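You operate a simulated robot arm through the tools that you are given. There is no shell and no other tool.

You are at the controls of a simulated robot arm. One attempt, no reset.

## Task
Put things in order on the top of the side bench. At the end: the gold tall brass ring stands where the silver long post stood; the silver bracket from the top of the side bench stands where the gold tall brass ring stood; the red shock meter (marked "50 G") from the top of the side bench is on the yellow plate; the silver long post is in the silver tray (marked "Lot 30"); the black square plug from the top of the side bench is on the brown carton (marked "SEALS"); whatever was shut is shut again. Leave all else as you found it, and nothing knocked over.
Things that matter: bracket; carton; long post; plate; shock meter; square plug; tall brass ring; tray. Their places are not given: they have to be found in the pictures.

Only the result counts: the job must be done as asked and must still hold three seconds after the hand-in. Knocking over, shifting, dropping, spilling or breaking anything else fails it. A push-on lid holds only when it is set on centred and level and pressed home; a screw cap is set on level and turned clockwise until tight.

## Robot
A 6-joint arm with a two-finger parallel gripper, fixed in place. Base frame: the origin is on the floor under the middle of its stand, x ahead of it, y to its left, z up; the work surface is at about z = 780. Units: mm, rad, N and s.
With the tool pointing down near the work surface it reaches from about 320 to 740 mm from the base axis. Its first joint turns from -1.152 to 1.152 rad. Payload 2.45 kg.
The tool frame sits at the grasp point between the pads (the TCP): z along the fingers, y along the line on which they close. The tips reach 24 mm beyond it. The gripper opens to 68 mm. The fingers are 17 mm wide and 10 mm thick; the gripper's body (40 by 70 mm) begins 41 mm behind the TCP.
Orientation is that of the tool frame in the base frame, as a unit quaternion [x, y, z, w]. With the fingers straight down and closing along the base's y, the tool's x points along the base's -x, its y along +y and its z along -z.

## Interface
- The arm moves only by the tool arm_command. Its argument "rows" is text: rows parted by semicolons, each of 7 numbers parted by spaces: the shift along the base's x, y, z in cm, then the turn, a rotation vector about the base's x, y, z in rad, then the finger opening in cm, from 0 to 6.8. In form: tx ty tz ax ay az grip; .... A call has 1 to 20 rows; each row shifts and turns the commanded pose from where the row before left it. Rows are played at 5 a second. More than 50 mm and 0.15 rad between two rows, or a gripper value outside its range, and nothing of the call is played. A pose out of reach is approached as far as the arm can. The call stops where the force on the tool passes 40 N (or 10 N more than at its start, if that is more) or the arm is blocked; 0.2 s more then pass. The fingers move at their own pace (about 108 mm/s each) and stop on an object; they squeeze with about 40 N. The grip force told is the motor's: it shows also when the fingers shut on nothing. Time passes only in rows, and 0.2 s behind the last, so rows that do not move let the fingers close. It gives the time, the measured TCP pose, the force on the tool (base axes), the opening and the grip force at its end, in the units of the frame above (readings bear some noise), with the torque about the TCP (base axes, N m) and any sound that the robot's microphone picked up.
- Cameras (640 x 400 px; columns grow to the right, rows downward): "scene" is fixed at [160.7, 425.1, 1435.8]; the picture's right is [-0.73, -0.68, 0.00], its down [-0.55, 0.59, -0.59] and it looks along [0.41, -0.43, -0.81] (base axes); focal length 246 px, centre (320, 200). "wrist" rides on the gripper at [84, 11, -75] in the tool frame; the picture's right is [-0.13, 0.99, 0.00], its down [-0.60, -0.08, -0.79] and it looks along [-0.79, -0.10, 0.61] (tool axes); focal length 251 px, centre (320, 200).
- get_image(camera): a new picture of that camera. The clock stands still meanwhile.
- pixel_to_xyz(camera, pixels): for up to 12 pixels [column, row] of the newest picture of that camera ("zoom" is the newest enlarged one), the place [x, y, z] in the base frame of the surface seen there, good to about 2 mm. The clock stands still meanwhile.
- close_up(camera, box): a new picture of the part [left, top, right, bottom] of that camera's present view, enlarged. The clock stands still meanwhile.
- sign_off(): hands the job in; it is judged then, once.

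Unless the task says otherwise, let go and move clear before handing in.

The tools are called after "Emit:" as name(argument=value, ...) on one line, values as JSON. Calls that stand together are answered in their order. arm_command: Moves the arm, as the interface text tells. Its arguments: {"type":"object","properties":{"rows":{"type":"string"}},"required":["rows"]} The other tools are called the same way: get_image (camera) takes a picture; pixel_to_xyz (camera, pixels) gives the place of the surface under pixels of a picture; close_up (camera, box) takes an enlarged picture of a part of a camera's view; sign_off () hands the job in.

At the start:

```text
time_s: 0.0
tool_pos: [426.3, 94.1, 1173.7]
tool_rot: [0.0, 1.0, 0.0, 0.001]
force: [0.0, 0.4, 0.0]
moment: [0.0, 0.0, -0.06]
grip_width: 68.0
grasp_force: 0.1
```

scene: 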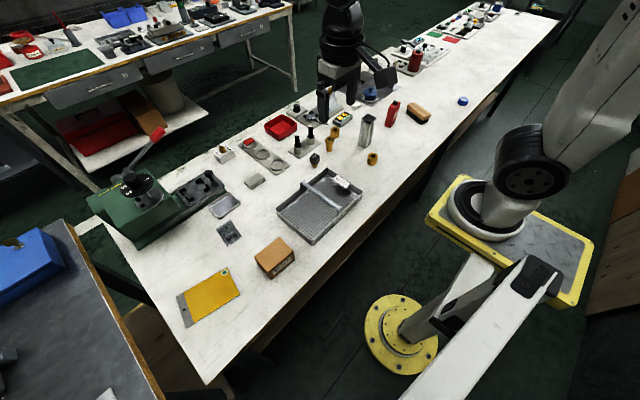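
wrist: 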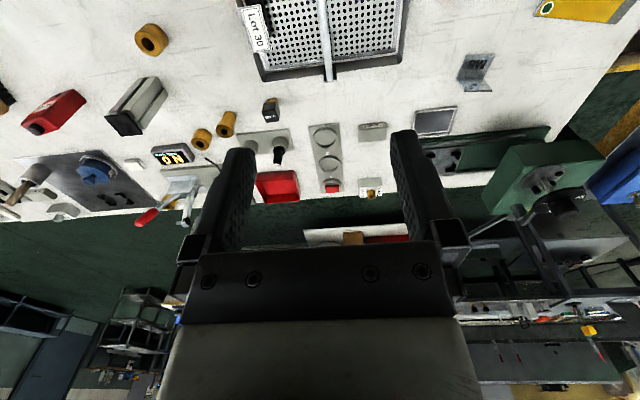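

The first pictures show the bench with the tray near (318,205), the yellow plate near (210,297), the carton near (275,258) and gold rings near (333,140) and (372,158). I'll take enlarged views to identify each object.

Emit:
close_up(camera="scene", box=[230, 80, 430, 205])

Emit:
close_up(camera="scene", box=[160, 160, 380, 330])

Emit:
close_up(camera="wrist", box=[0, 0, 320, 240])

Emit:
close_up(camera="wrist", box=[220, 0, 640, 240])

```text
3.20 times, centred on (330, 142) of scene
```

zoom: 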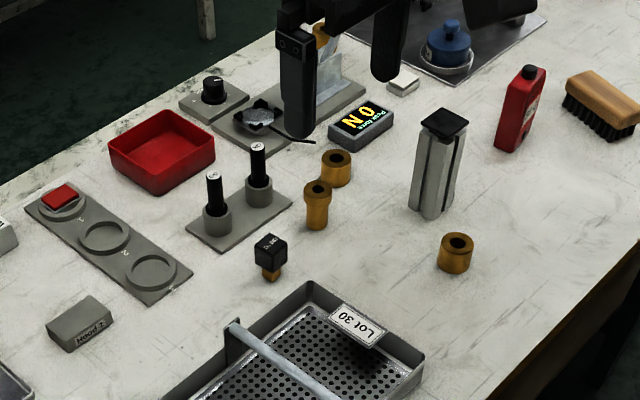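

```text
2.35 times, centred on (270, 245) of scene
```

zoom: 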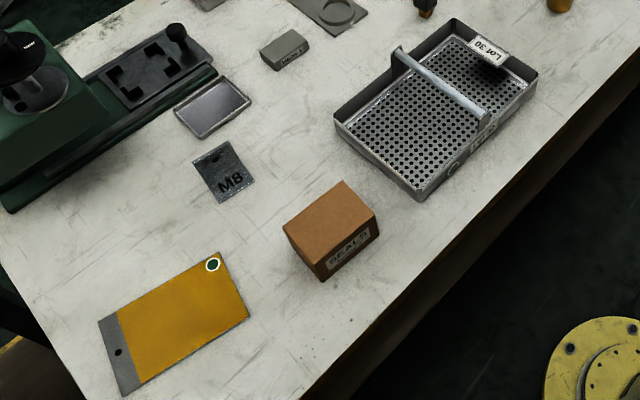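

```text
1.67 times, centred on (160, 120) of wrist
```

zoom: 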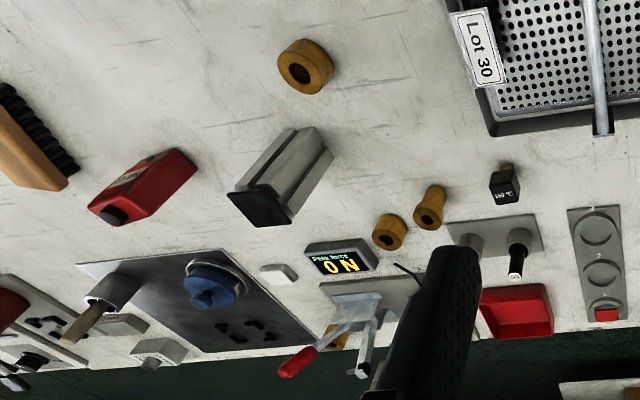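

```text
1.52 times, centred on (430, 120) of wrist
```

zoom: 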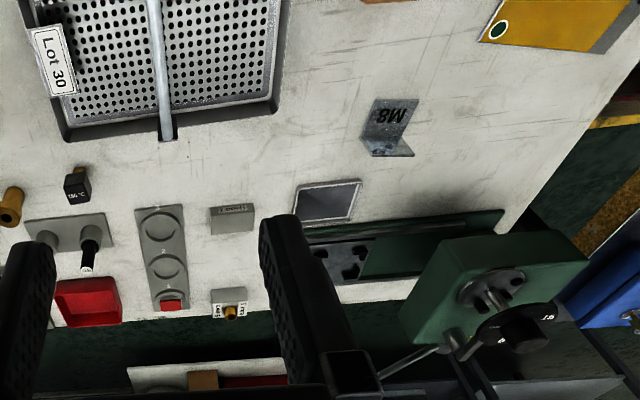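

The close-ups show three brass parts, a silver capped post, a "150 °C" black cube, a red button on a strip and an M8 bracket. I'll zoom in further to read the markings before measuring anything.

Emit:
close_up(camera="scene", box=[310, 95, 400, 175])

Emit:
close_up(camera="scene", box=[205, 125, 335, 205])

Emit:
close_up(camera="scene", box=[360, 0, 560, 125])

Emit:
close_up(camera="scene", box=[0, 0, 320, 200])

Emit:
close_up(camera="wrist", box=[180, 90, 420, 220])

```text
5.00 times, centred on (355, 135) of scene
```

zoom: 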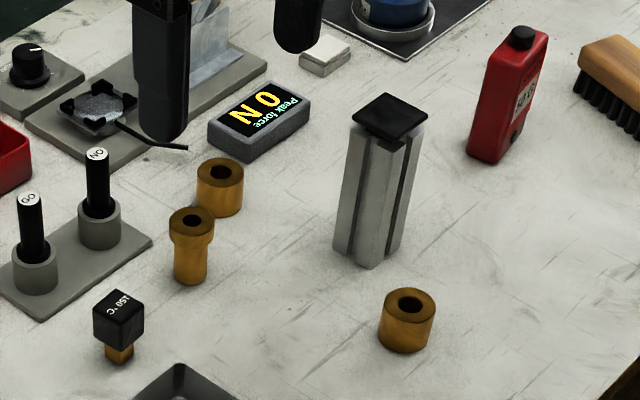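

```text
4.92 times, centred on (270, 165) of scene
```

zoom: 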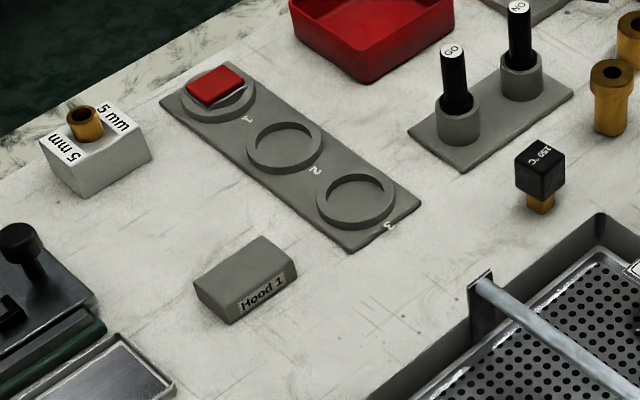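

```text
3.20 times, centred on (460, 62) of scene
```

zoom: 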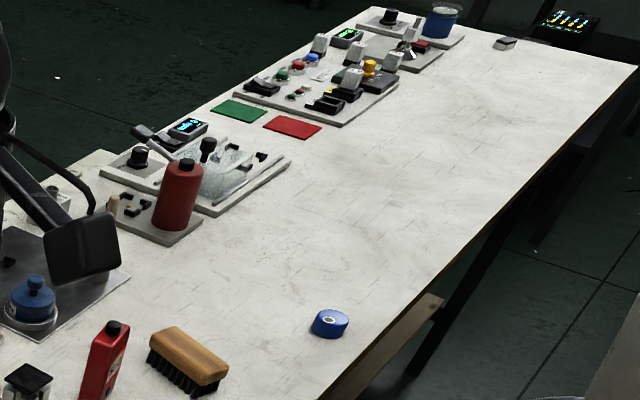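

```text
2.00 times, centred on (160, 100) of scene
```

zoom: 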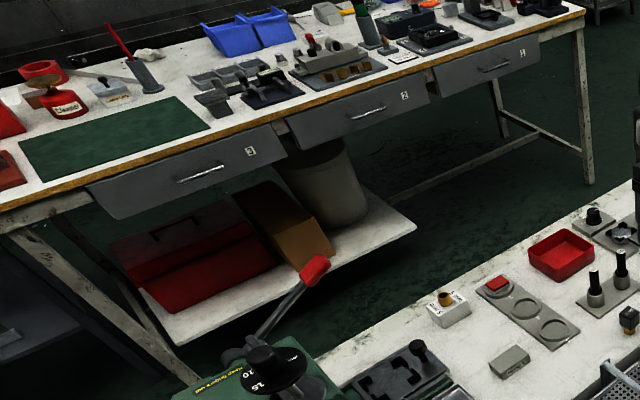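

```text
2.67 times, centred on (300, 155) of wrist
```

zoom: 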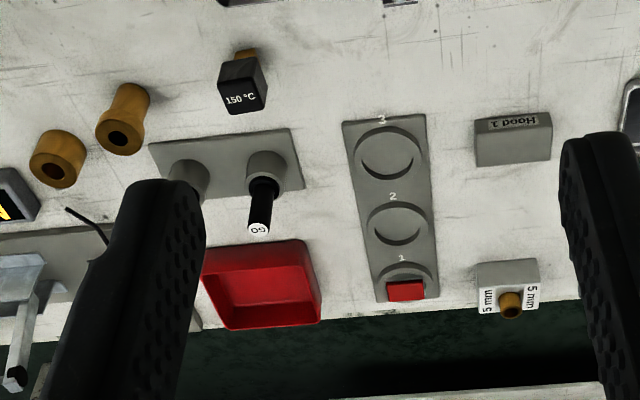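

The red object near (392,113) carries a label that may read "50 G", and the black cube reads "150 °C". I'll zoom in tight on these and measure the brass parts.

Emit:
close_up(camera="scene", box=[378, 95, 410, 133])

Emit:
close_up(camera="wrist", box=[10, 75, 110, 145])

Emit:
close_up(camera="scene", box=[236, 128, 266, 152])

Emit:
close_up(camera="scene", box=[320, 115, 385, 170])

```text
10.53 times, centred on (394, 114) of scene
```

zoom: 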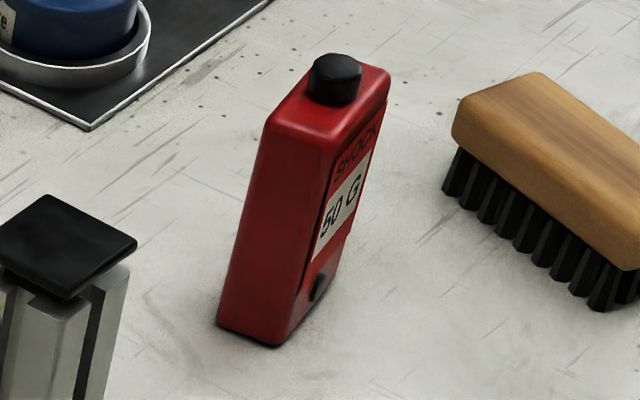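

```text
5.71 times, centred on (60, 110) of wrist
```

zoom: 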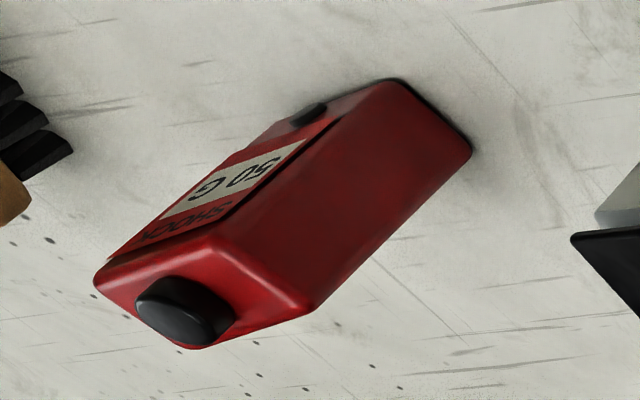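

```text
16.00 times, centred on (251, 140) of scene
```

zoom: 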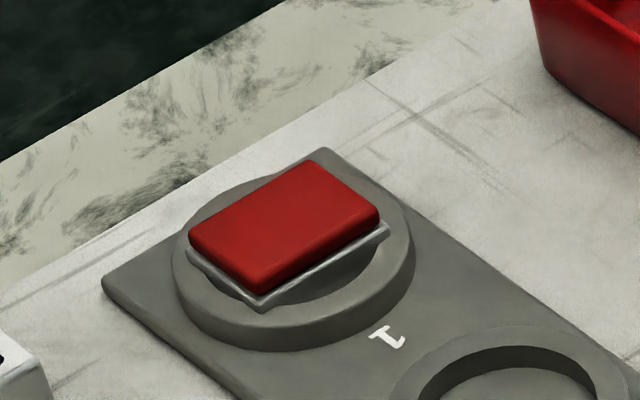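

```text
7.27 times, centred on (352, 142) of scene
```

zoom: 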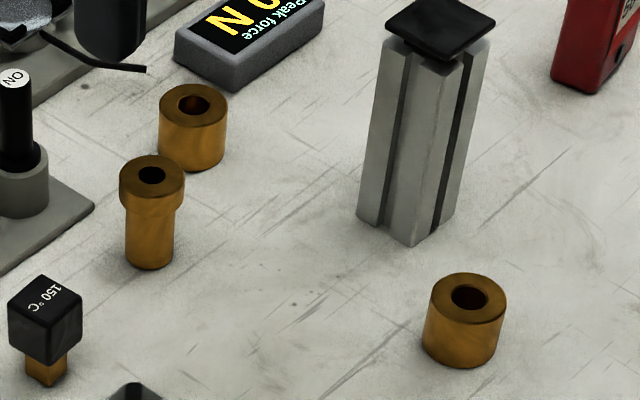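

The shock meter at (394,114) is confirmed by its "50 G" label. Next I'll measure the main objects with the scene camera.

Emit:
get_image(camera="scene")

Emit:
pixel_to_xyz(camera="scene", pixels=[[367, 117], [365, 150], [332, 130], [338, 126], [372, 154], [372, 166], [333, 147], [315, 156], [392, 103], [389, 122], [228, 233], [275, 248]])

Emit:
pixel_to_xyz(camera="scene", pixels=[[184, 320], [240, 292], [178, 296], [228, 268], [276, 207], [313, 243], [362, 193], [328, 168], [300, 200], [330, 175], [345, 183], [320, 190]])

```text
taken
```

scene: 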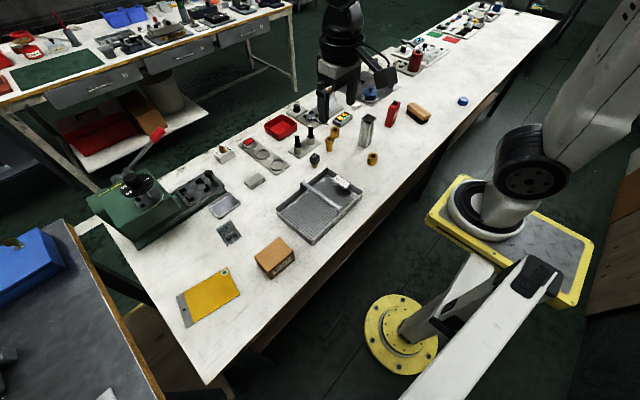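

```text
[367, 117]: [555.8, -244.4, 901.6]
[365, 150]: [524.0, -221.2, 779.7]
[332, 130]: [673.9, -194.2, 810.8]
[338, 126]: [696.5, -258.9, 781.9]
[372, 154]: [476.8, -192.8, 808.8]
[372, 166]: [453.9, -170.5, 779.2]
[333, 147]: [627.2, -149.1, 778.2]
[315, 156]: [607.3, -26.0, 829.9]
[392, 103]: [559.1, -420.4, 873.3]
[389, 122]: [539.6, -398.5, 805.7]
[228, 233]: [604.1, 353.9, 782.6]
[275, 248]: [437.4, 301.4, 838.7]
```

```text
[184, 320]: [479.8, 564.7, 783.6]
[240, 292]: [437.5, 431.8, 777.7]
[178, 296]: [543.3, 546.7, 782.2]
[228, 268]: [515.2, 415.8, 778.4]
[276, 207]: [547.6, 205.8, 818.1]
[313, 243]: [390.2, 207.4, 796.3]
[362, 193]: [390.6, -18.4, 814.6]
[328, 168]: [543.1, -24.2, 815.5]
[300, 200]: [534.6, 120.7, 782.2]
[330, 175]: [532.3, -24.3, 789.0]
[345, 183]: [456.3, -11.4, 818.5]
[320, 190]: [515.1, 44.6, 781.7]
```

The post stands near (545,-235) and rises to about z=902, and the tray spans roughly x 390–547, y -20–207. I'll zoom on the brass parts and measure the top rim and base of each.

Emit:
close_up(camera="scene", box=[320, 115, 385, 170])

Emit:
pixel_to_xyz(camera="zoom", pixels=[[192, 88], [165, 100], [222, 100], [192, 118], [152, 158], [123, 170], [182, 170], [152, 192], [467, 276], [430, 295], [503, 292], [467, 320]])

Emit:
pixel_to_xyz(camera="zoom", pixels=[[194, 168], [150, 262], [462, 360], [440, 5], [388, 28], [492, 20], [455, 60], [412, 240], [360, 214], [435, 235], [46, 280], [46, 380]])

```text
7.27 times, centred on (352, 142) of scene
```

zoom: 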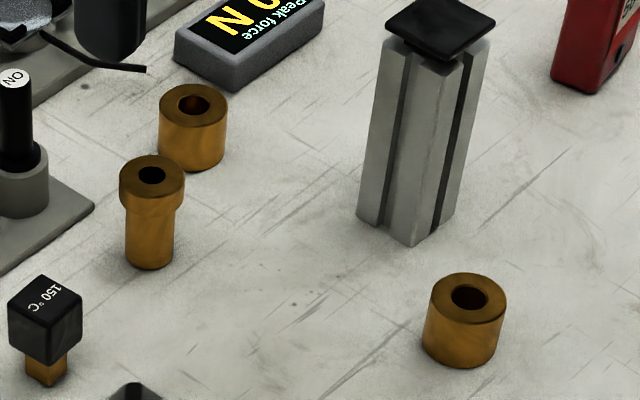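

```text
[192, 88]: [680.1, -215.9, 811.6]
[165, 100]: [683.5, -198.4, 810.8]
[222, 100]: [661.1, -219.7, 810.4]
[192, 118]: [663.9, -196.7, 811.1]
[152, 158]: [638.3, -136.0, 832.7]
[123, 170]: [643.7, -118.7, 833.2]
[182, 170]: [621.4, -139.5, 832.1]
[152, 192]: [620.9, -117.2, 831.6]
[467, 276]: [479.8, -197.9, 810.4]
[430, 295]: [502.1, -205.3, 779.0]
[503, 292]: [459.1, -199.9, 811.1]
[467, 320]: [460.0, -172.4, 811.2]
```

```text
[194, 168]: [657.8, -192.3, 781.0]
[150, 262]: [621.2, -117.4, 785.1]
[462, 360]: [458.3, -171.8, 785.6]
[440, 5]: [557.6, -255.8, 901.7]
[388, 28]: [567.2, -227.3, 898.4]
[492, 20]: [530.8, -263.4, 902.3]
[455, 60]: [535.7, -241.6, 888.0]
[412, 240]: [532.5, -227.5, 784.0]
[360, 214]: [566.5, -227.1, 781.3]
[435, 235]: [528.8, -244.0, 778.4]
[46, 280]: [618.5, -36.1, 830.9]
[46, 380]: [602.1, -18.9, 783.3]
```

Flanged part A near (631,-128) is about 52 mm tall, while rings B (672,-207) and C (470,-186) are both about 30 mm. I'll move the arm over the right side to view the area that is currently hidden.

Emit:
arm_command(rows="-0.5 -3.5 -1.5 0 0 0 6.8; -0.5 -3.5 -1.5 0 0 0 6.8; -0.5 -3.5 -1.5 0 0 0 6.8; -0.5 -3.5 -1.5 0 0 0 6.8; -0.5 -3.5 -1.5 0 0 0 6.8; -0.5 -3.5 -1.5 0 0 0 6.8; -0.5 -3.5 -1.5 0 0 0 6.8; 0 0 0 0 0 0 6.8")

Emit:
get_image(camera="wrist")

Emit:
get_image(camera="scene")

```text
time_s: 1.8
tool_pos: [391.0, -153.2, 1065.6]
tool_rot: [0.0, 1.0, 0.0, 0.0]
force: [-0.6, 0.0, -0.2]
moment: [0.0, 0.01, -0.01]
grip_width: 67.9
grasp_force: 0.1
```

```text
taken
```

wrist: 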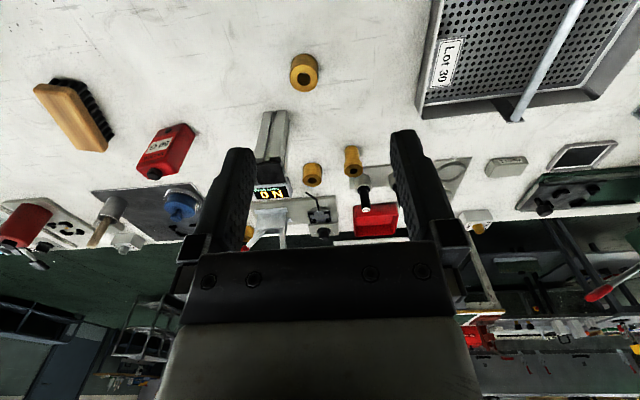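

```text
taken
```

scene: 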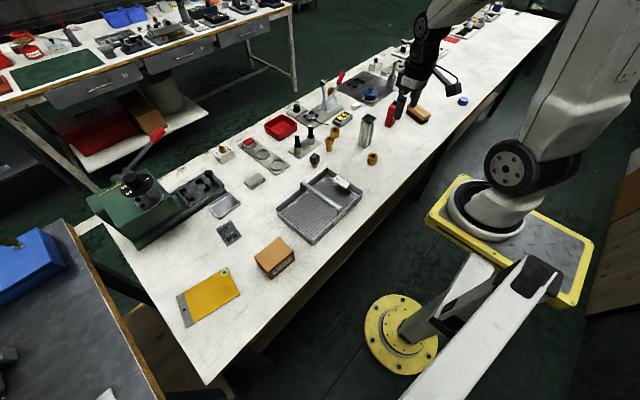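

The scene view now shows the toggle-clamp area near (330,100) without the arm in front of it. I'll zoom there and over the neighbouring rings.

Emit:
close_up(camera="scene", box=[280, 65, 400, 145])

Emit:
close_up(camera="scene", box=[300, 120, 390, 175])

Emit:
close_up(camera="wrist", box=[230, 40, 420, 220])

```text
5.00 times, centred on (340, 105) of scene
```

zoom: 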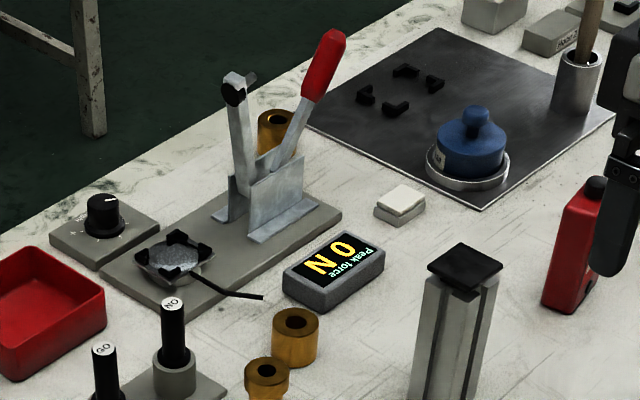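

```text
7.11 times, centred on (345, 148) of scene
```

zoom: 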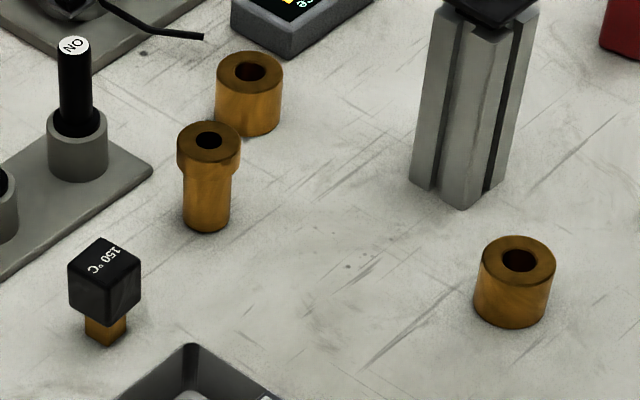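

```text
2.22 times, centred on (325, 130) of wrist
```

zoom: 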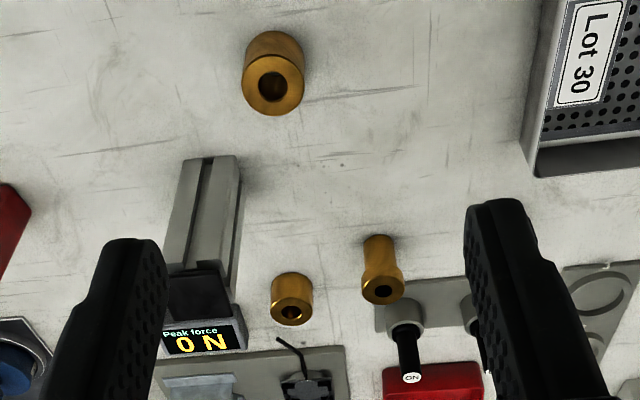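

There is a fourth brass part behind the toggle clamp, near scene pixel (331,90). I'll measure it against the others.

Emit:
close_up(camera="scene", box=[315, 65, 365, 115])

Emit:
close_up(camera="wrist", box=[215, 180, 340, 260])

```text
8.00 times, centred on (340, 90) of scene
```

zoom: 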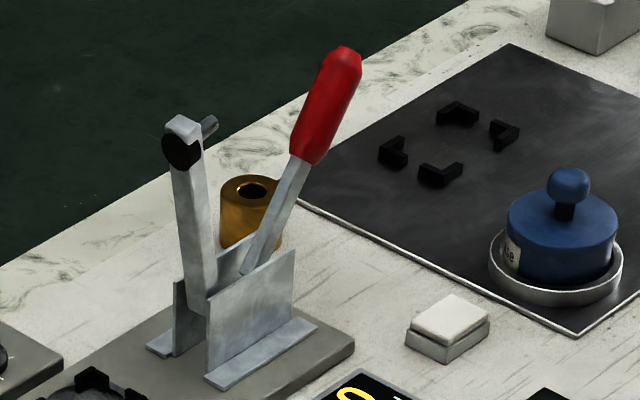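

```text
5.00 times, centred on (278, 220) of wrist
```

zoom: 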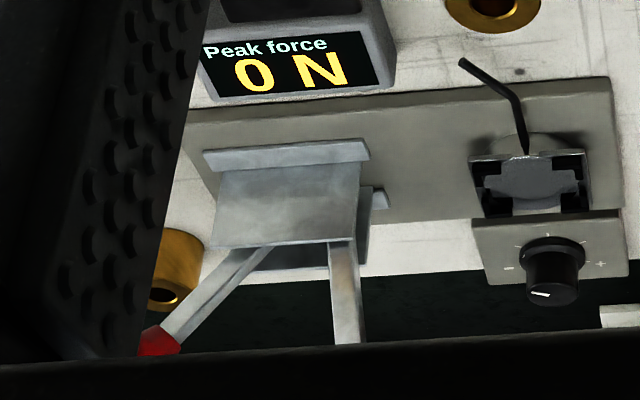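

Emit:
close_up(camera="scene", box=[315, 65, 365, 115])

Emit:
pixel_to_xyz(camera="zoom", pixels=[[250, 177], [224, 190], [282, 190], [245, 204], [232, 240], [230, 246], [222, 225], [279, 240], [240, 215], [270, 178]])

```text
8.00 times, centred on (340, 90) of scene
```

zoom: 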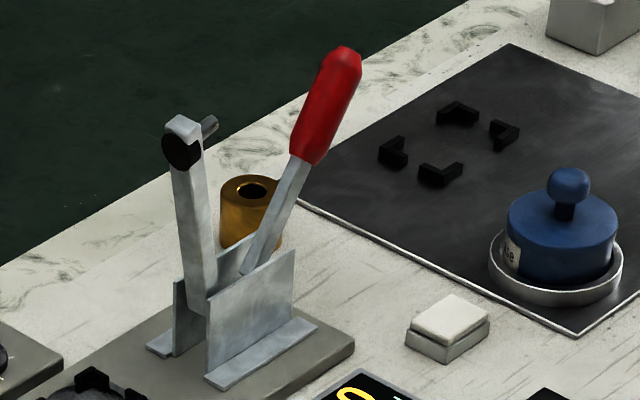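

```text
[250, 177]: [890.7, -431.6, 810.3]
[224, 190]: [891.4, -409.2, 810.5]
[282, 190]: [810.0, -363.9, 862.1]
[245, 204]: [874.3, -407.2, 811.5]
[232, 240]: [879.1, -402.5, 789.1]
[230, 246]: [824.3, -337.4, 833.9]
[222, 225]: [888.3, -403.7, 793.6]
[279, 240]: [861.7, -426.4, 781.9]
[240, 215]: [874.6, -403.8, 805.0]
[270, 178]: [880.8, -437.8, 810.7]
```

Brass part D sits at about (878,-421) with a height of about 30 mm, the same as B and C, so A at about 52 mm is the tall brass ring. Next I'll measure the shock meter, the plug and the gauge stand.

Emit:
close_up(camera="scene", box=[374, 90, 414, 135])

Emit:
pixel_to_xyz(camera="zoom", pixels=[[320, 150], [280, 320], [300, 60], [360, 190], [240, 290], [330, 250]])

Emit:
close_up(camera="scene", box=[285, 110, 345, 175])

Emit:
pixel_to_xyz(camera="zoom", pixels=[[300, 235], [345, 310], [320, 300], [280, 250], [320, 270], [345, 250], [315, 330], [160, 300], [380, 170], [200, 130], [270, 110], [400, 215]])

```text
8.89 times, centred on (394, 112) of scene
```

zoom: 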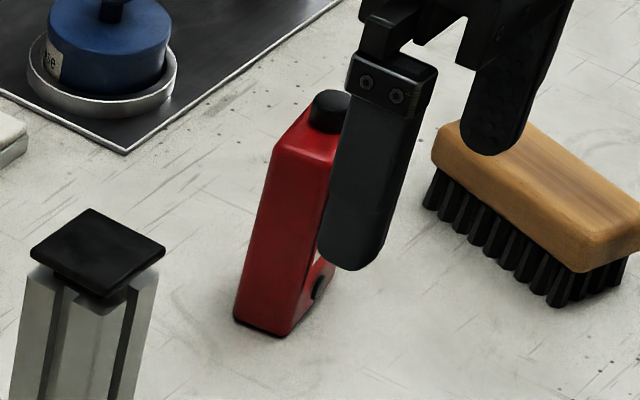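

```text
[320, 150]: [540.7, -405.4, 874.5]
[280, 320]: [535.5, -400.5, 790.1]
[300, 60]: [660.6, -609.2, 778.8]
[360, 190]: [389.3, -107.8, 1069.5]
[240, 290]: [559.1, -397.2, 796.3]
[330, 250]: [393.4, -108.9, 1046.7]
```

```text
6.15 times, centred on (315, 142) of scene
```

zoom: 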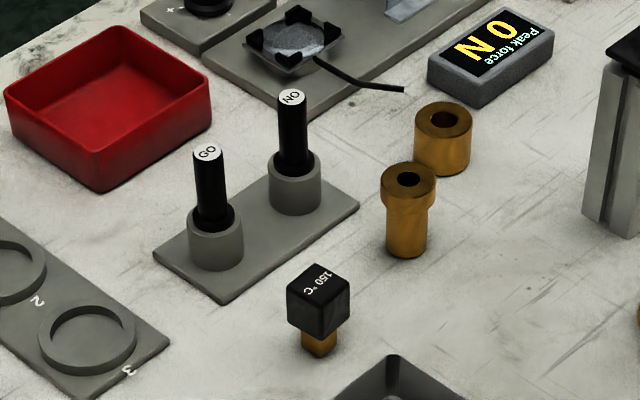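

```text
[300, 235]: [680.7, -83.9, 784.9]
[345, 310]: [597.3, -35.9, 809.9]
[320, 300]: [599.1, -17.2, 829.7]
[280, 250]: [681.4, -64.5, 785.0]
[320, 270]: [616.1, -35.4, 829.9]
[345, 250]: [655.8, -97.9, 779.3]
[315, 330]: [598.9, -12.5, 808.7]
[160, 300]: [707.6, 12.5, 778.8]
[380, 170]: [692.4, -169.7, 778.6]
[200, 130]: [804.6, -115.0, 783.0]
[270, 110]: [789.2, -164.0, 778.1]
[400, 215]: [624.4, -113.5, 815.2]
```

The plug's top is at z≈830 near (611,-28), and its cube is about 25 mm. The arm is covering the shock meter at (394,112), so I'll shift it left and raise it to measure the rest.

Emit:
arm_command(rows="-0.5 4 1.5 0 0 0 6.8; -0.5 4 1.5 0 0 0 6.8; -0.5 4 1.5 0 0 0 6.8; -0.5 4 1.5 0 0 0 6.8; -0.5 4 1.5 0 0 0 6.8; 0 0 0 0 0 0 6.8")

Emit:
close_up(camera="scene", box=[374, 90, 414, 135])

Emit:
pixel_to_xyz(camera="zoom", pixels=[[282, 130], [345, 150], [385, 105], [375, 110], [335, 160], [245, 310], [285, 330], [335, 280], [300, 150], [330, 200], [340, 80], [255, 220]])

```text
time_s: 3.2
tool_pos: [364.4, 51.4, 1142.2]
tool_rot: [0.0, 1.0, 0.0, 0.0]
force: [0.2, 0.3, -0.2]
moment: [-0.02, 0.01, 0.01]
grip_width: 68.0
grasp_force: 0.1
```

```text
8.89 times, centred on (394, 112) of scene
```

zoom: 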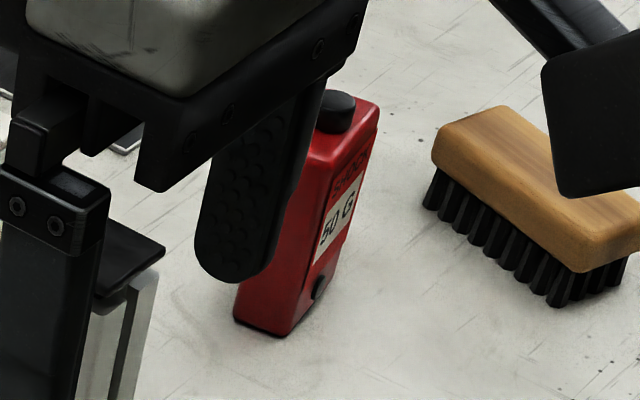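

```text
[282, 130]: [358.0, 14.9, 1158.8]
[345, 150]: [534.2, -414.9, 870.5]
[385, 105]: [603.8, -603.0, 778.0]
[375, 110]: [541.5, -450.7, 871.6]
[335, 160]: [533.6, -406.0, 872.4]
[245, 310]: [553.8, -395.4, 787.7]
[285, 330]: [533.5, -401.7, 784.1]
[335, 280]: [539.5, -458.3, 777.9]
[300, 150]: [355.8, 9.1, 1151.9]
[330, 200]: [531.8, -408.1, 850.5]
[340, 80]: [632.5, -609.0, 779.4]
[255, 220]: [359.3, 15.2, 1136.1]
```

The gripper still covers part of the shock meter, whose visible face runs along y at x≈533. I'll move further left to clear the view.

Emit:
arm_command(rows="0.5 4.5 0.5 0 0 0 6.8; 0.5 4.5 0.5 0 0 0 6.8; 0.5 4.5 0.5 0 0 0 6.8; 0.5 4.5 0.5 0 0 0 6.8; 0.5 4.5 0.5 0 0 0 6.8; 0 0 0 0 0 0 6.8")

Emit:
get_image(camera="scene")

Emit:
close_up(camera="scene", box=[374, 90, 414, 135])

Emit:
pixel_to_xyz(camera="zoom", pixels=[[282, 130], [275, 145], [322, 160], [375, 110], [365, 100], [240, 315], [278, 335], [330, 280], [300, 145], [340, 200], [300, 200], [310, 290]])

Emit:
get_image(camera="wrist")

```text
time_s: 4.6
tool_pos: [388.6, 274.2, 1169.7]
tool_rot: [0.0, 1.0, 0.0, 0.001]
force: [0.5, 0.1, -0.1]
moment: [0.0, -0.03, -0.07]
grip_width: 68.0
grasp_force: 0.1
```

```text
taken
```

scene: 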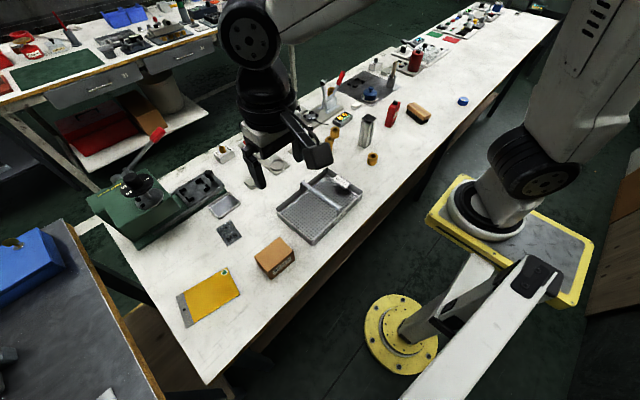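

```text
8.89 times, centred on (394, 112) of scene
```

zoom: 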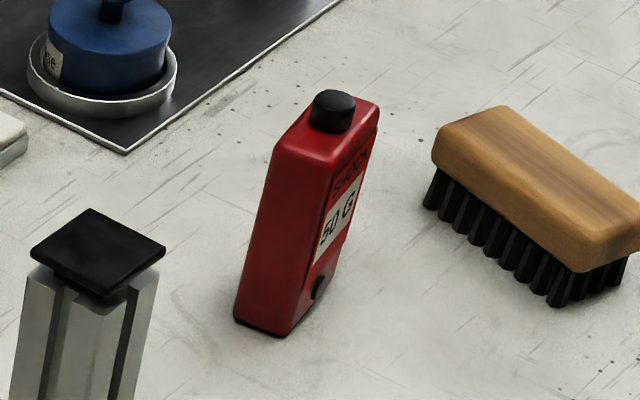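

```text
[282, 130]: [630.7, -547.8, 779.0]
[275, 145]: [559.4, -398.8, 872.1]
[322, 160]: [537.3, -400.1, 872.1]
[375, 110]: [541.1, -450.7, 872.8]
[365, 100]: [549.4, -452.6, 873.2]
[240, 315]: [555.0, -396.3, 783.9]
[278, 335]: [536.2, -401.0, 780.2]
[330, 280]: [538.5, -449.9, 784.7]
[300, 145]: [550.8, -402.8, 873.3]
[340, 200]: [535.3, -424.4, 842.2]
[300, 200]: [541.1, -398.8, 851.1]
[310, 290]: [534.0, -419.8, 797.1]
```

```text
taken
```

wrist: 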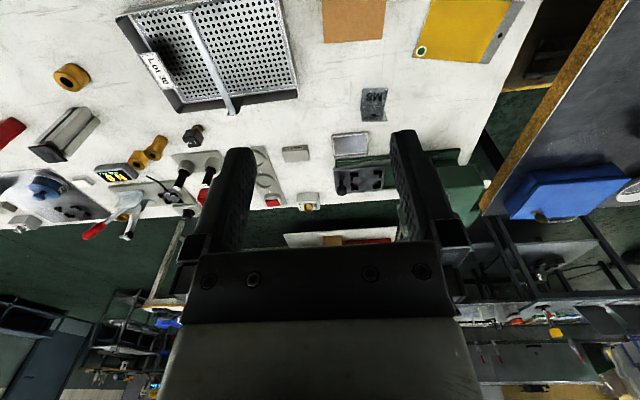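

The shock meter spans x≈534–561 and y≈-398 to -455, stands to z≈873 plus a knob, and is turned about 3°. Next I'll measure the bracket, carton, plate and tray, which are all visible now.

Emit:
close_up(camera="scene", box=[205, 210, 255, 255])

Emit:
pixel_to_xyz(camera="zoom", pixels=[[177, 130], [280, 92], [350, 185], [250, 235], [265, 165], [290, 200], [200, 140], [310, 130], [225, 205], [330, 195], [275, 100], [230, 115]])

Emit:
close_up(camera="wrist", box=[330, 70, 420, 140])

Emit:
pixel_to_xyz(camera="zoom", pixels=[[230, 130], [390, 130], [380, 290], [220, 310], [300, 180], [300, 250], [300, 300], [230, 240], [380, 240]])

```text
8.89 times, centred on (230, 232) of scene
```

zoom: 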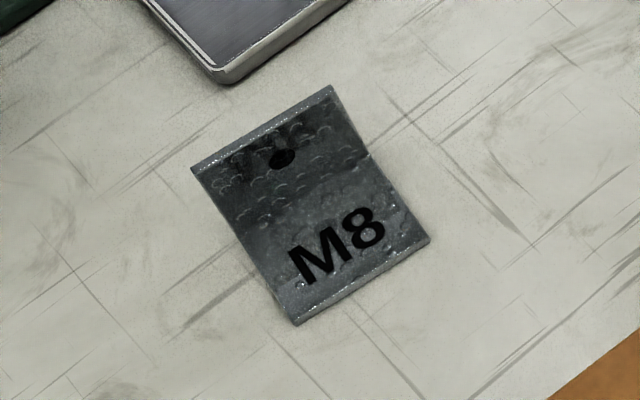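

```text
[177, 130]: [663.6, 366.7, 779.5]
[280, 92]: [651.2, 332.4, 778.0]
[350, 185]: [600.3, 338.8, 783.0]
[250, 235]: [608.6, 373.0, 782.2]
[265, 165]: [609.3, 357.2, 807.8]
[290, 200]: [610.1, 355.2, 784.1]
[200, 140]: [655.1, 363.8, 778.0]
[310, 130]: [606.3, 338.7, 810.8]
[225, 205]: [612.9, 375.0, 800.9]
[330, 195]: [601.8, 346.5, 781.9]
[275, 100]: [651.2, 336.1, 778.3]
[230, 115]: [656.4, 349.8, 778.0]
```

```text
5.71 times, centred on (375, 105) of wrist
```

zoom: 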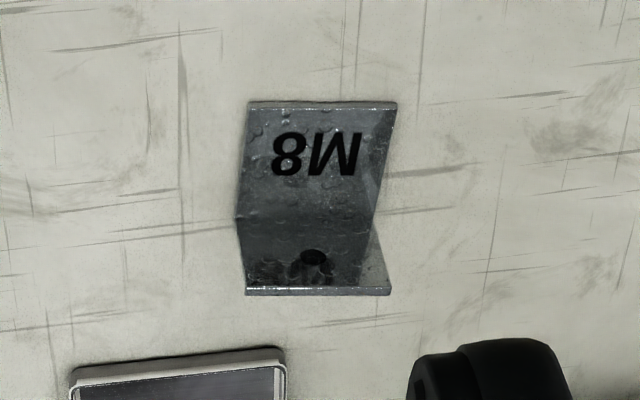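

```text
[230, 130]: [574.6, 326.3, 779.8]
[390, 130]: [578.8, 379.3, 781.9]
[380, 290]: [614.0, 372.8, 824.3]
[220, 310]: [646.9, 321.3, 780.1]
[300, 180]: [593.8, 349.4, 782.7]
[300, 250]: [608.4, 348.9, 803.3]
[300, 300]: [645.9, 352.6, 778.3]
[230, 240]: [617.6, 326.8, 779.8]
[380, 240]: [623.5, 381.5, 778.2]
```

The bracket is an L: its base is at z≈782 for x 572–609, with a vertical leaf at x≈609–613 rising to about 825, spanning y≈329–378. Now I'll measure the tray, carton and plate.

Emit:
close_up(camera="scene", box=[265, 160, 370, 250])

Emit:
pixel_to_xyz(camera="zoom", pixels=[[225, 85], [235, 95], [425, 240], [300, 135], [380, 200], [250, 200], [420, 160], [330, 260], [480, 120], [300, 110], [425, 180], [200, 190]])

Emit:
close_up(camera="scene", box=[165, 225, 305, 335])

Emit:
pixel_to_xyz(camera="zoom", pixels=[[333, 115], [440, 48], [512, 110], [415, 180], [60, 270], [270, 175], [325, 285], [110, 400], [85, 245], [240, 250], [420, 120], [110, 355]])

```text
4.44 times, centred on (318, 205) of scene
```

zoom: 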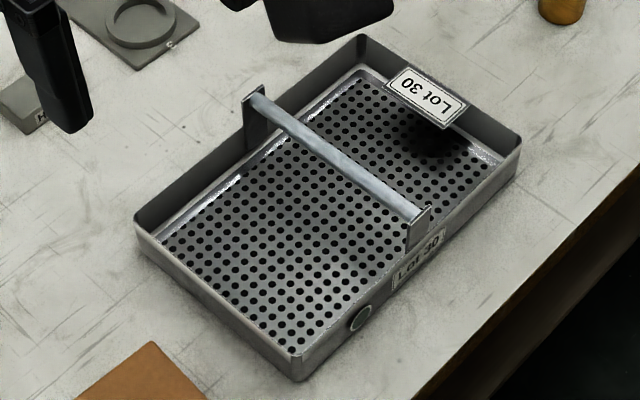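

```text
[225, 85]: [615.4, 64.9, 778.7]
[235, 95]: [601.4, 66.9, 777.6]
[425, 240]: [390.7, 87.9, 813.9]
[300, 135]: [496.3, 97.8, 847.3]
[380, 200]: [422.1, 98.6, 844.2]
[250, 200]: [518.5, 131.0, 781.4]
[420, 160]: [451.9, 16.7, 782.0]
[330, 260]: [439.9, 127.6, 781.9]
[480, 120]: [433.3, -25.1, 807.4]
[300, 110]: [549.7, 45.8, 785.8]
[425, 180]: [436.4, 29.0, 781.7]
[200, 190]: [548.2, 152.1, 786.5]
```

```text
3.64 times, centred on (235, 280) of scene
```

zoom: 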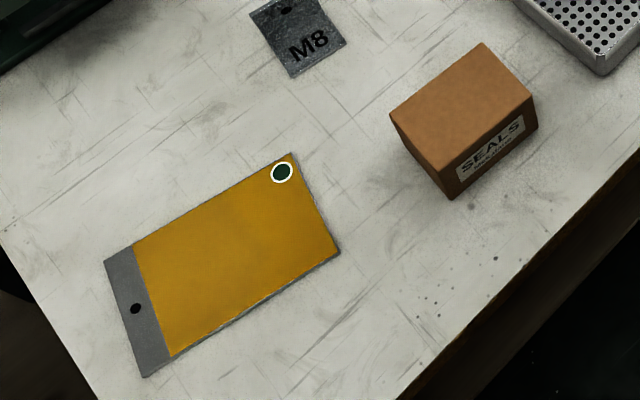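

```text
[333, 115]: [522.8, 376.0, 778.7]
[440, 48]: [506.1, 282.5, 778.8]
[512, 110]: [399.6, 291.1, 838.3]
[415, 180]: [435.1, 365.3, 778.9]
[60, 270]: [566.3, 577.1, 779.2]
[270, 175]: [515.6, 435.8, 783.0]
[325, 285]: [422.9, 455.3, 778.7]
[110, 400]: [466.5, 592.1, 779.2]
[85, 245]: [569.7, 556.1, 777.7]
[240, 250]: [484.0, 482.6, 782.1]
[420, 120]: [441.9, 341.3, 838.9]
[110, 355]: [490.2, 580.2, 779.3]
```

The tray floor is at z≈782, with a handle rod along y≈98 at z≈847. The yellow plate is centred near (484,482) with its top at 782. I'll swing the arm aside and measure the plug, gauges, brush and carton top.

Emit:
close_up(camera="scene", box=[250, 235, 300, 285])

Emit:
pixel_to_xyz(camera="zoom", pixels=[[145, 165], [280, 30], [410, 120], [275, 250], [270, 140], [160, 160], [280, 45], [390, 125], [270, 240], [340, 200]])

Emit:
close_up(camera="scene", box=[395, 90, 445, 135])

Emit:
pixel_to_xyz(camera="zoom", pixels=[[240, 160], [300, 120], [430, 200], [360, 260], [265, 200], [350, 300]])

```text
8.00 times, centred on (275, 260) of scene
```

zoom: 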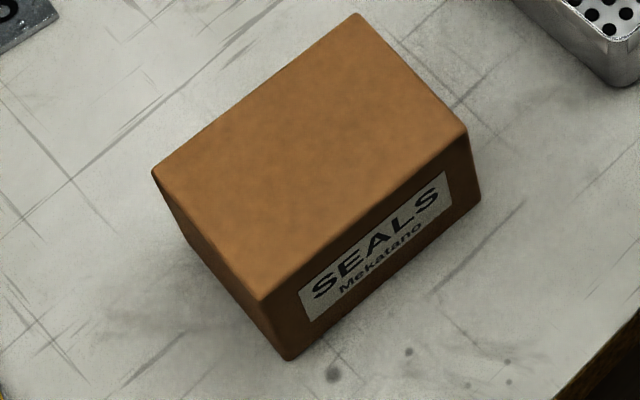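

```text
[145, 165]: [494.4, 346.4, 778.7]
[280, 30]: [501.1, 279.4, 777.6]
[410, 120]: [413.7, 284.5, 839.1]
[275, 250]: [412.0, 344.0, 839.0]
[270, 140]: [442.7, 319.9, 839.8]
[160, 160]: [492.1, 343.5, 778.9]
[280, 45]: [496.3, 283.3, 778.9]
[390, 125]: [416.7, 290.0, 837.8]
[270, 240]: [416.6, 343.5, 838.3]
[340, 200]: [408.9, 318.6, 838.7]
```

```text
8.89 times, centred on (420, 112) of scene
```

zoom: 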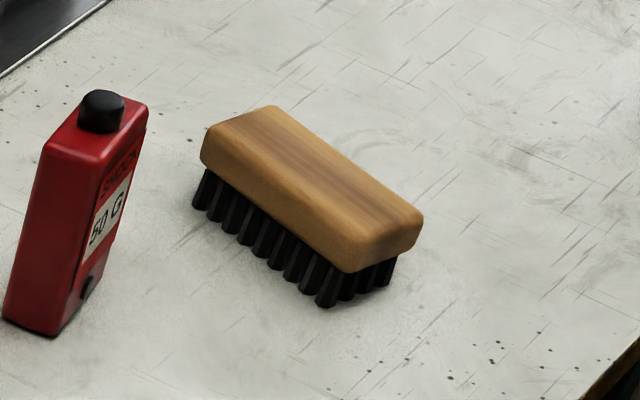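

```text
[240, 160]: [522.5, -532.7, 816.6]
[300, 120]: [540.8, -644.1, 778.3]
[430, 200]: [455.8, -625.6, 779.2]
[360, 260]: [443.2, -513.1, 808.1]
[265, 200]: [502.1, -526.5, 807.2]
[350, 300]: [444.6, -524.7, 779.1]
```

The carton top is centred near (429,314) at z≈839, and the brush is at least 50 mm clear of the shock meter. I'll start with the post, moving above it at (549,-245).

Emit:
arm_command(rows="1.337 -4.327 -0.6 0 0 0 6.8; 1.337 -4.327 -0.6 0 0 0 6.8; 1.337 -4.327 -0.6 0 0 0 6.8; 1.337 -4.327 -0.6 0 0 0 6.8; 1.337 -4.327 -0.6 0 0 0 6.8; 1.337 -4.327 -0.6 0 0 0 6.8; 1.337 -4.327 -0.6 0 0 0 6.8; 1.337 -4.327 -0.6 0 0 0 6.8; 1.337 -4.327 -0.6 0 0 0 6.8; 1.337 -4.327 -0.6 0 0 0 6.8; 1.337 -4.327 -0.6 0 0 0 6.8; 1.337 -4.327 -0.6 0 0 0 6.8; 0 0 -4 0 0 0 6.8; 0 0 -4 0 0 0 6.8; 0 0 0 0 0 0 6.8; 0 0 0 0 0 0 6.8")

Emit:
get_image(camera="wrist")

Emit:
get_image(camera="scene")

```text
time_s: 8.0
tool_pos: [551.0, -247.0, 1017.4]
tool_rot: [-0.001, 1.0, 0.0, 0.0]
force: [0.1, 0.3, 0.3]
moment: [0.02, 0.0, 0.0]
grip_width: 68.1
grasp_force: 0.1
```

```text
taken
```

wrist: 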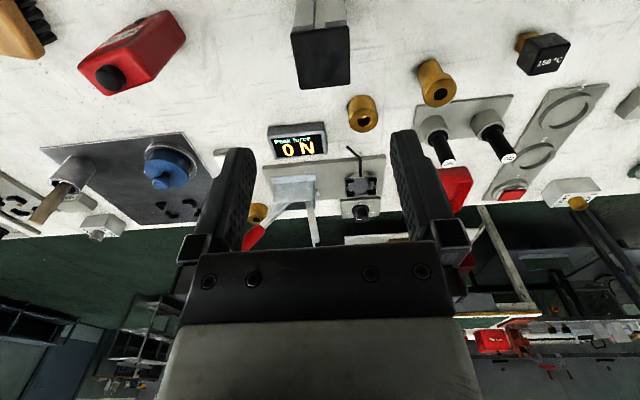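

```text
taken
```

scene: 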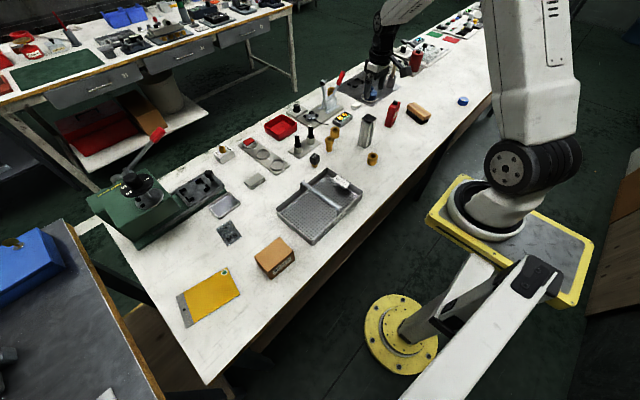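

In the wrist view the post's cap is centred near column 321 at (320,70), so the alignment looks good. The scene view is now clear around the plug and gauges, so I'll measure the cap from the wrist and those from the scene.

Emit:
close_up(camera="wrist", box=[270, 0, 370, 100])

Emit:
pixel_to_xyz(camera="zoom", pixels=[[210, 130], [425, 120], [425, 320], [220, 340], [320, 220], [250, 60], [390, 50], [215, 230], [428, 220]])

Emit:
close_up(camera="scene", box=[285, 110, 345, 175])

Emit:
pixel_to_xyz(camera="zoom", pixels=[[318, 268], [290, 292], [347, 294], [318, 312], [295, 330], [342, 330], [320, 350], [355, 208], [226, 296], [291, 97], [295, 185], [216, 240]])

```text
4.00 times, centred on (320, 50) of wrist
```

zoom: 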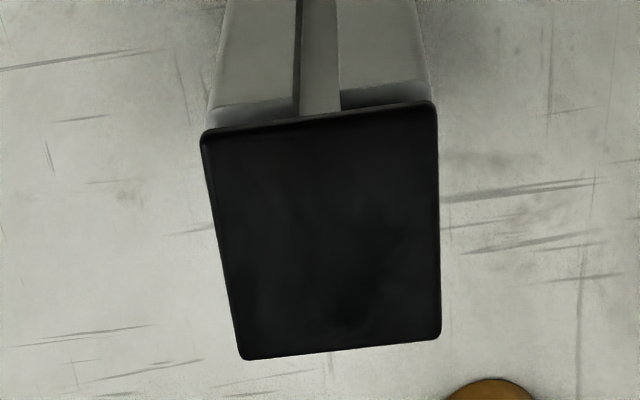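

```text
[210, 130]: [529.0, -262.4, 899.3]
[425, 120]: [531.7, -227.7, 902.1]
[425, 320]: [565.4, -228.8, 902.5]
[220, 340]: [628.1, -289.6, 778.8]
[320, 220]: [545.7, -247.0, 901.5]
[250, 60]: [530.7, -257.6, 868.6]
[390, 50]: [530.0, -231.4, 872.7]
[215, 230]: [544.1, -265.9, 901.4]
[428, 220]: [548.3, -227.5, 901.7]
```

```text
6.15 times, centred on (315, 142) of scene
```

zoom: 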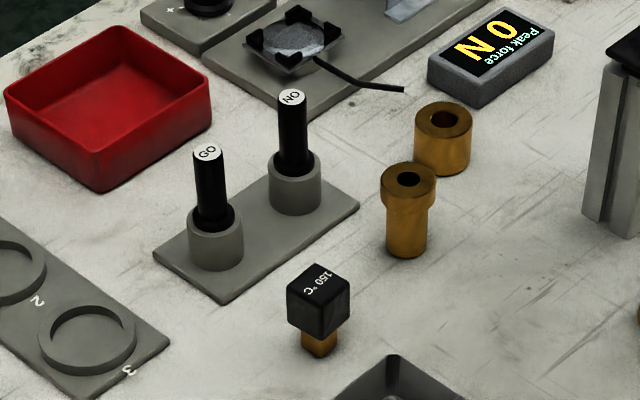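

```text
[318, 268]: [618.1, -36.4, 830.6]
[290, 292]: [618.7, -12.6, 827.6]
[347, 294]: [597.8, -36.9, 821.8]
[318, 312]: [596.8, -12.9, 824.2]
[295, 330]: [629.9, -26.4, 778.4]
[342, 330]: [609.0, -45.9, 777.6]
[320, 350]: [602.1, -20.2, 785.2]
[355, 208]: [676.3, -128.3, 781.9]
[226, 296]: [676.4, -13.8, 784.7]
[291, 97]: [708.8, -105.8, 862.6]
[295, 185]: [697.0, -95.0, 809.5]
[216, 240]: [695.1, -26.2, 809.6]
```

The cap spans x 529–567 and y -265 to -227, so its centre is about (548,-246.5), and the TCP is already within 3 mm. I'll descend to about z=869, which keeps the gripper body above the 902 top, and close.

Emit:
arm_command(rows="-0.3 0.05 -3.7 0 0 0 6.8; 0 0 -3.7 0 0 0 6.8; 0 0 -3.7 0 0 0 6.8; 0 0 -3.7 0 0 0 6.8; 0 0 0 0 0 0 6.8; 0 0 0 0 0 0 6.8")

Emit:
get_image(camera="wrist")

```text
time_s: 9.4
tool_pos: [547.9, -243.5, 865.2]
tool_rot: [0.0, 1.0, 0.0, -0.001]
force: [0.2, -0.4, 0.6]
moment: [-0.03, -0.03, 0.01]
grip_width: 68.2
grasp_force: 0.0
```

```text
taken
```

wrist: 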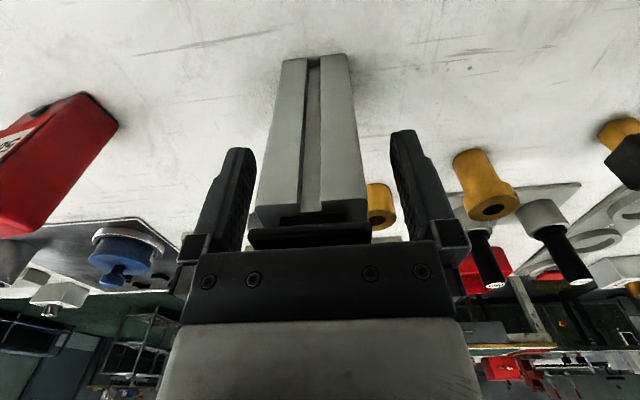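

The fingers now straddle the post, with its front face between columns 256 and 367, and there is no contact force. I'll close the gripper on it.

Emit:
arm_command(rows="0 0 0 0 0 0 4.5; 0 0 0 0 0 0 2.5; 0 0 0 0 0 0 2.5; 0 0 0 0 0 0 2.5")

Emit:
get_image(camera="wrist")

```text
time_s: 10.4
tool_pos: [547.8, -243.8, 866.0]
tool_rot: [0.001, 1.0, 0.0, 0.001]
force: [1.2, -0.3, 0.1]
moment: [-0.03, -0.1, -0.04]
grip_width: 39.7
grasp_force: 39.9
```

```text
taken
```

wrist: 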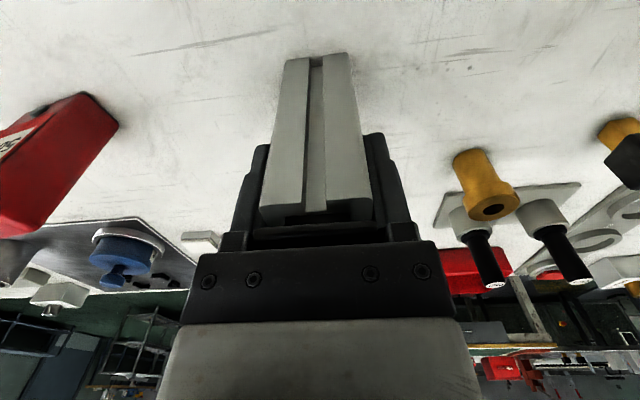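

The grip holds at 39.7 mm with 39.9 N. I'll lift 110 mm and carry the post to the left half of the tray, near (468,152).

Emit:
arm_command(rows="0 0 1 0 0 0 2.5; 0 0 3 0 0 0 2.5; 0 0 3.5 0 0 0 2.5; 0 0 3.5 0 0 0 2.5; 0 0 0 0 0 0 2.5; 0 0 0 0 0 0 2.5")

Emit:
get_image(camera="scene")

```text
time_s: 11.8
tool_pos: [548.0, -244.9, 974.5]
tool_rot: [0.0, 1.0, 0.0, 0.0]
force: [0.4, 0.3, -2.1]
moment: [0.02, 0.01, -0.02]
grip_width: 39.8
grasp_force: 39.7
```

```text
taken
```

scene: 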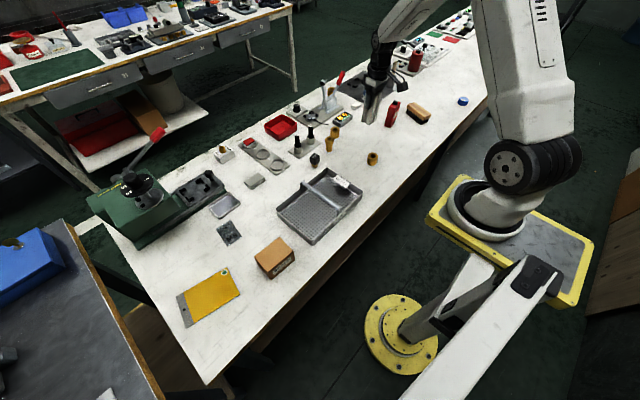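

The post came up cleanly, with a load of about 2 N at TCP z=974.5. I'll carry it over the tray's left half.

Emit:
arm_command(rows="-0.889 4.41 0 0 0 0 2.5; -0.889 4.41 0 0 0 0 2.5; -0.889 4.41 0 0 0 0 2.5; -0.889 4.41 0 0 0 0 2.5; -0.889 4.41 0 0 0 0 2.5; -0.889 4.41 0 0 0 0 2.5; -0.889 4.41 0 0 0 0 2.5; -0.889 4.41 0 0 0 0 2.5; -0.889 4.41 0 0 0 0 2.5; 0 0 0 0 0 0 2.5; 0 0 0 0 0 0 2.5")

Emit:
get_image(camera="scene")

Emit:
get_image(camera="wrist")

```text
time_s: 14.2
tool_pos: [469.7, 150.9, 981.5]
tool_rot: [0.0, 1.0, 0.0, 0.0]
force: [-0.6, -0.2, -1.7]
moment: [0.01, 0.01, 0.03]
grip_width: 39.7
grasp_force: 39.7
```

```text
taken
```

scene: 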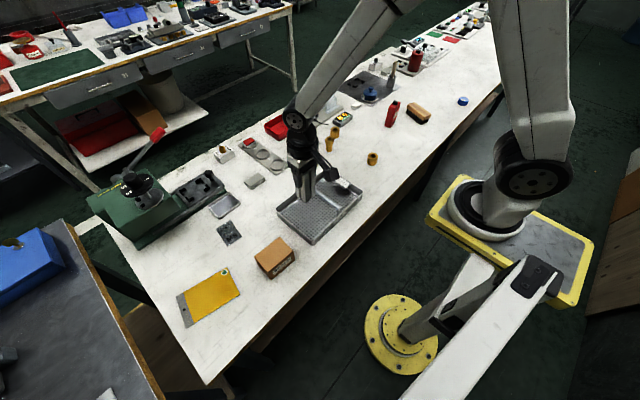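

```text
taken
```

wrist: 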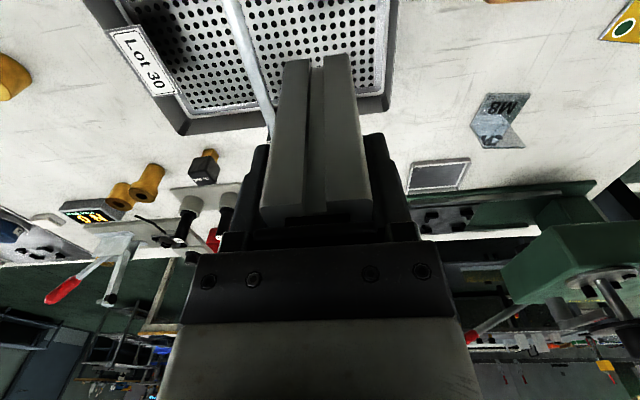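

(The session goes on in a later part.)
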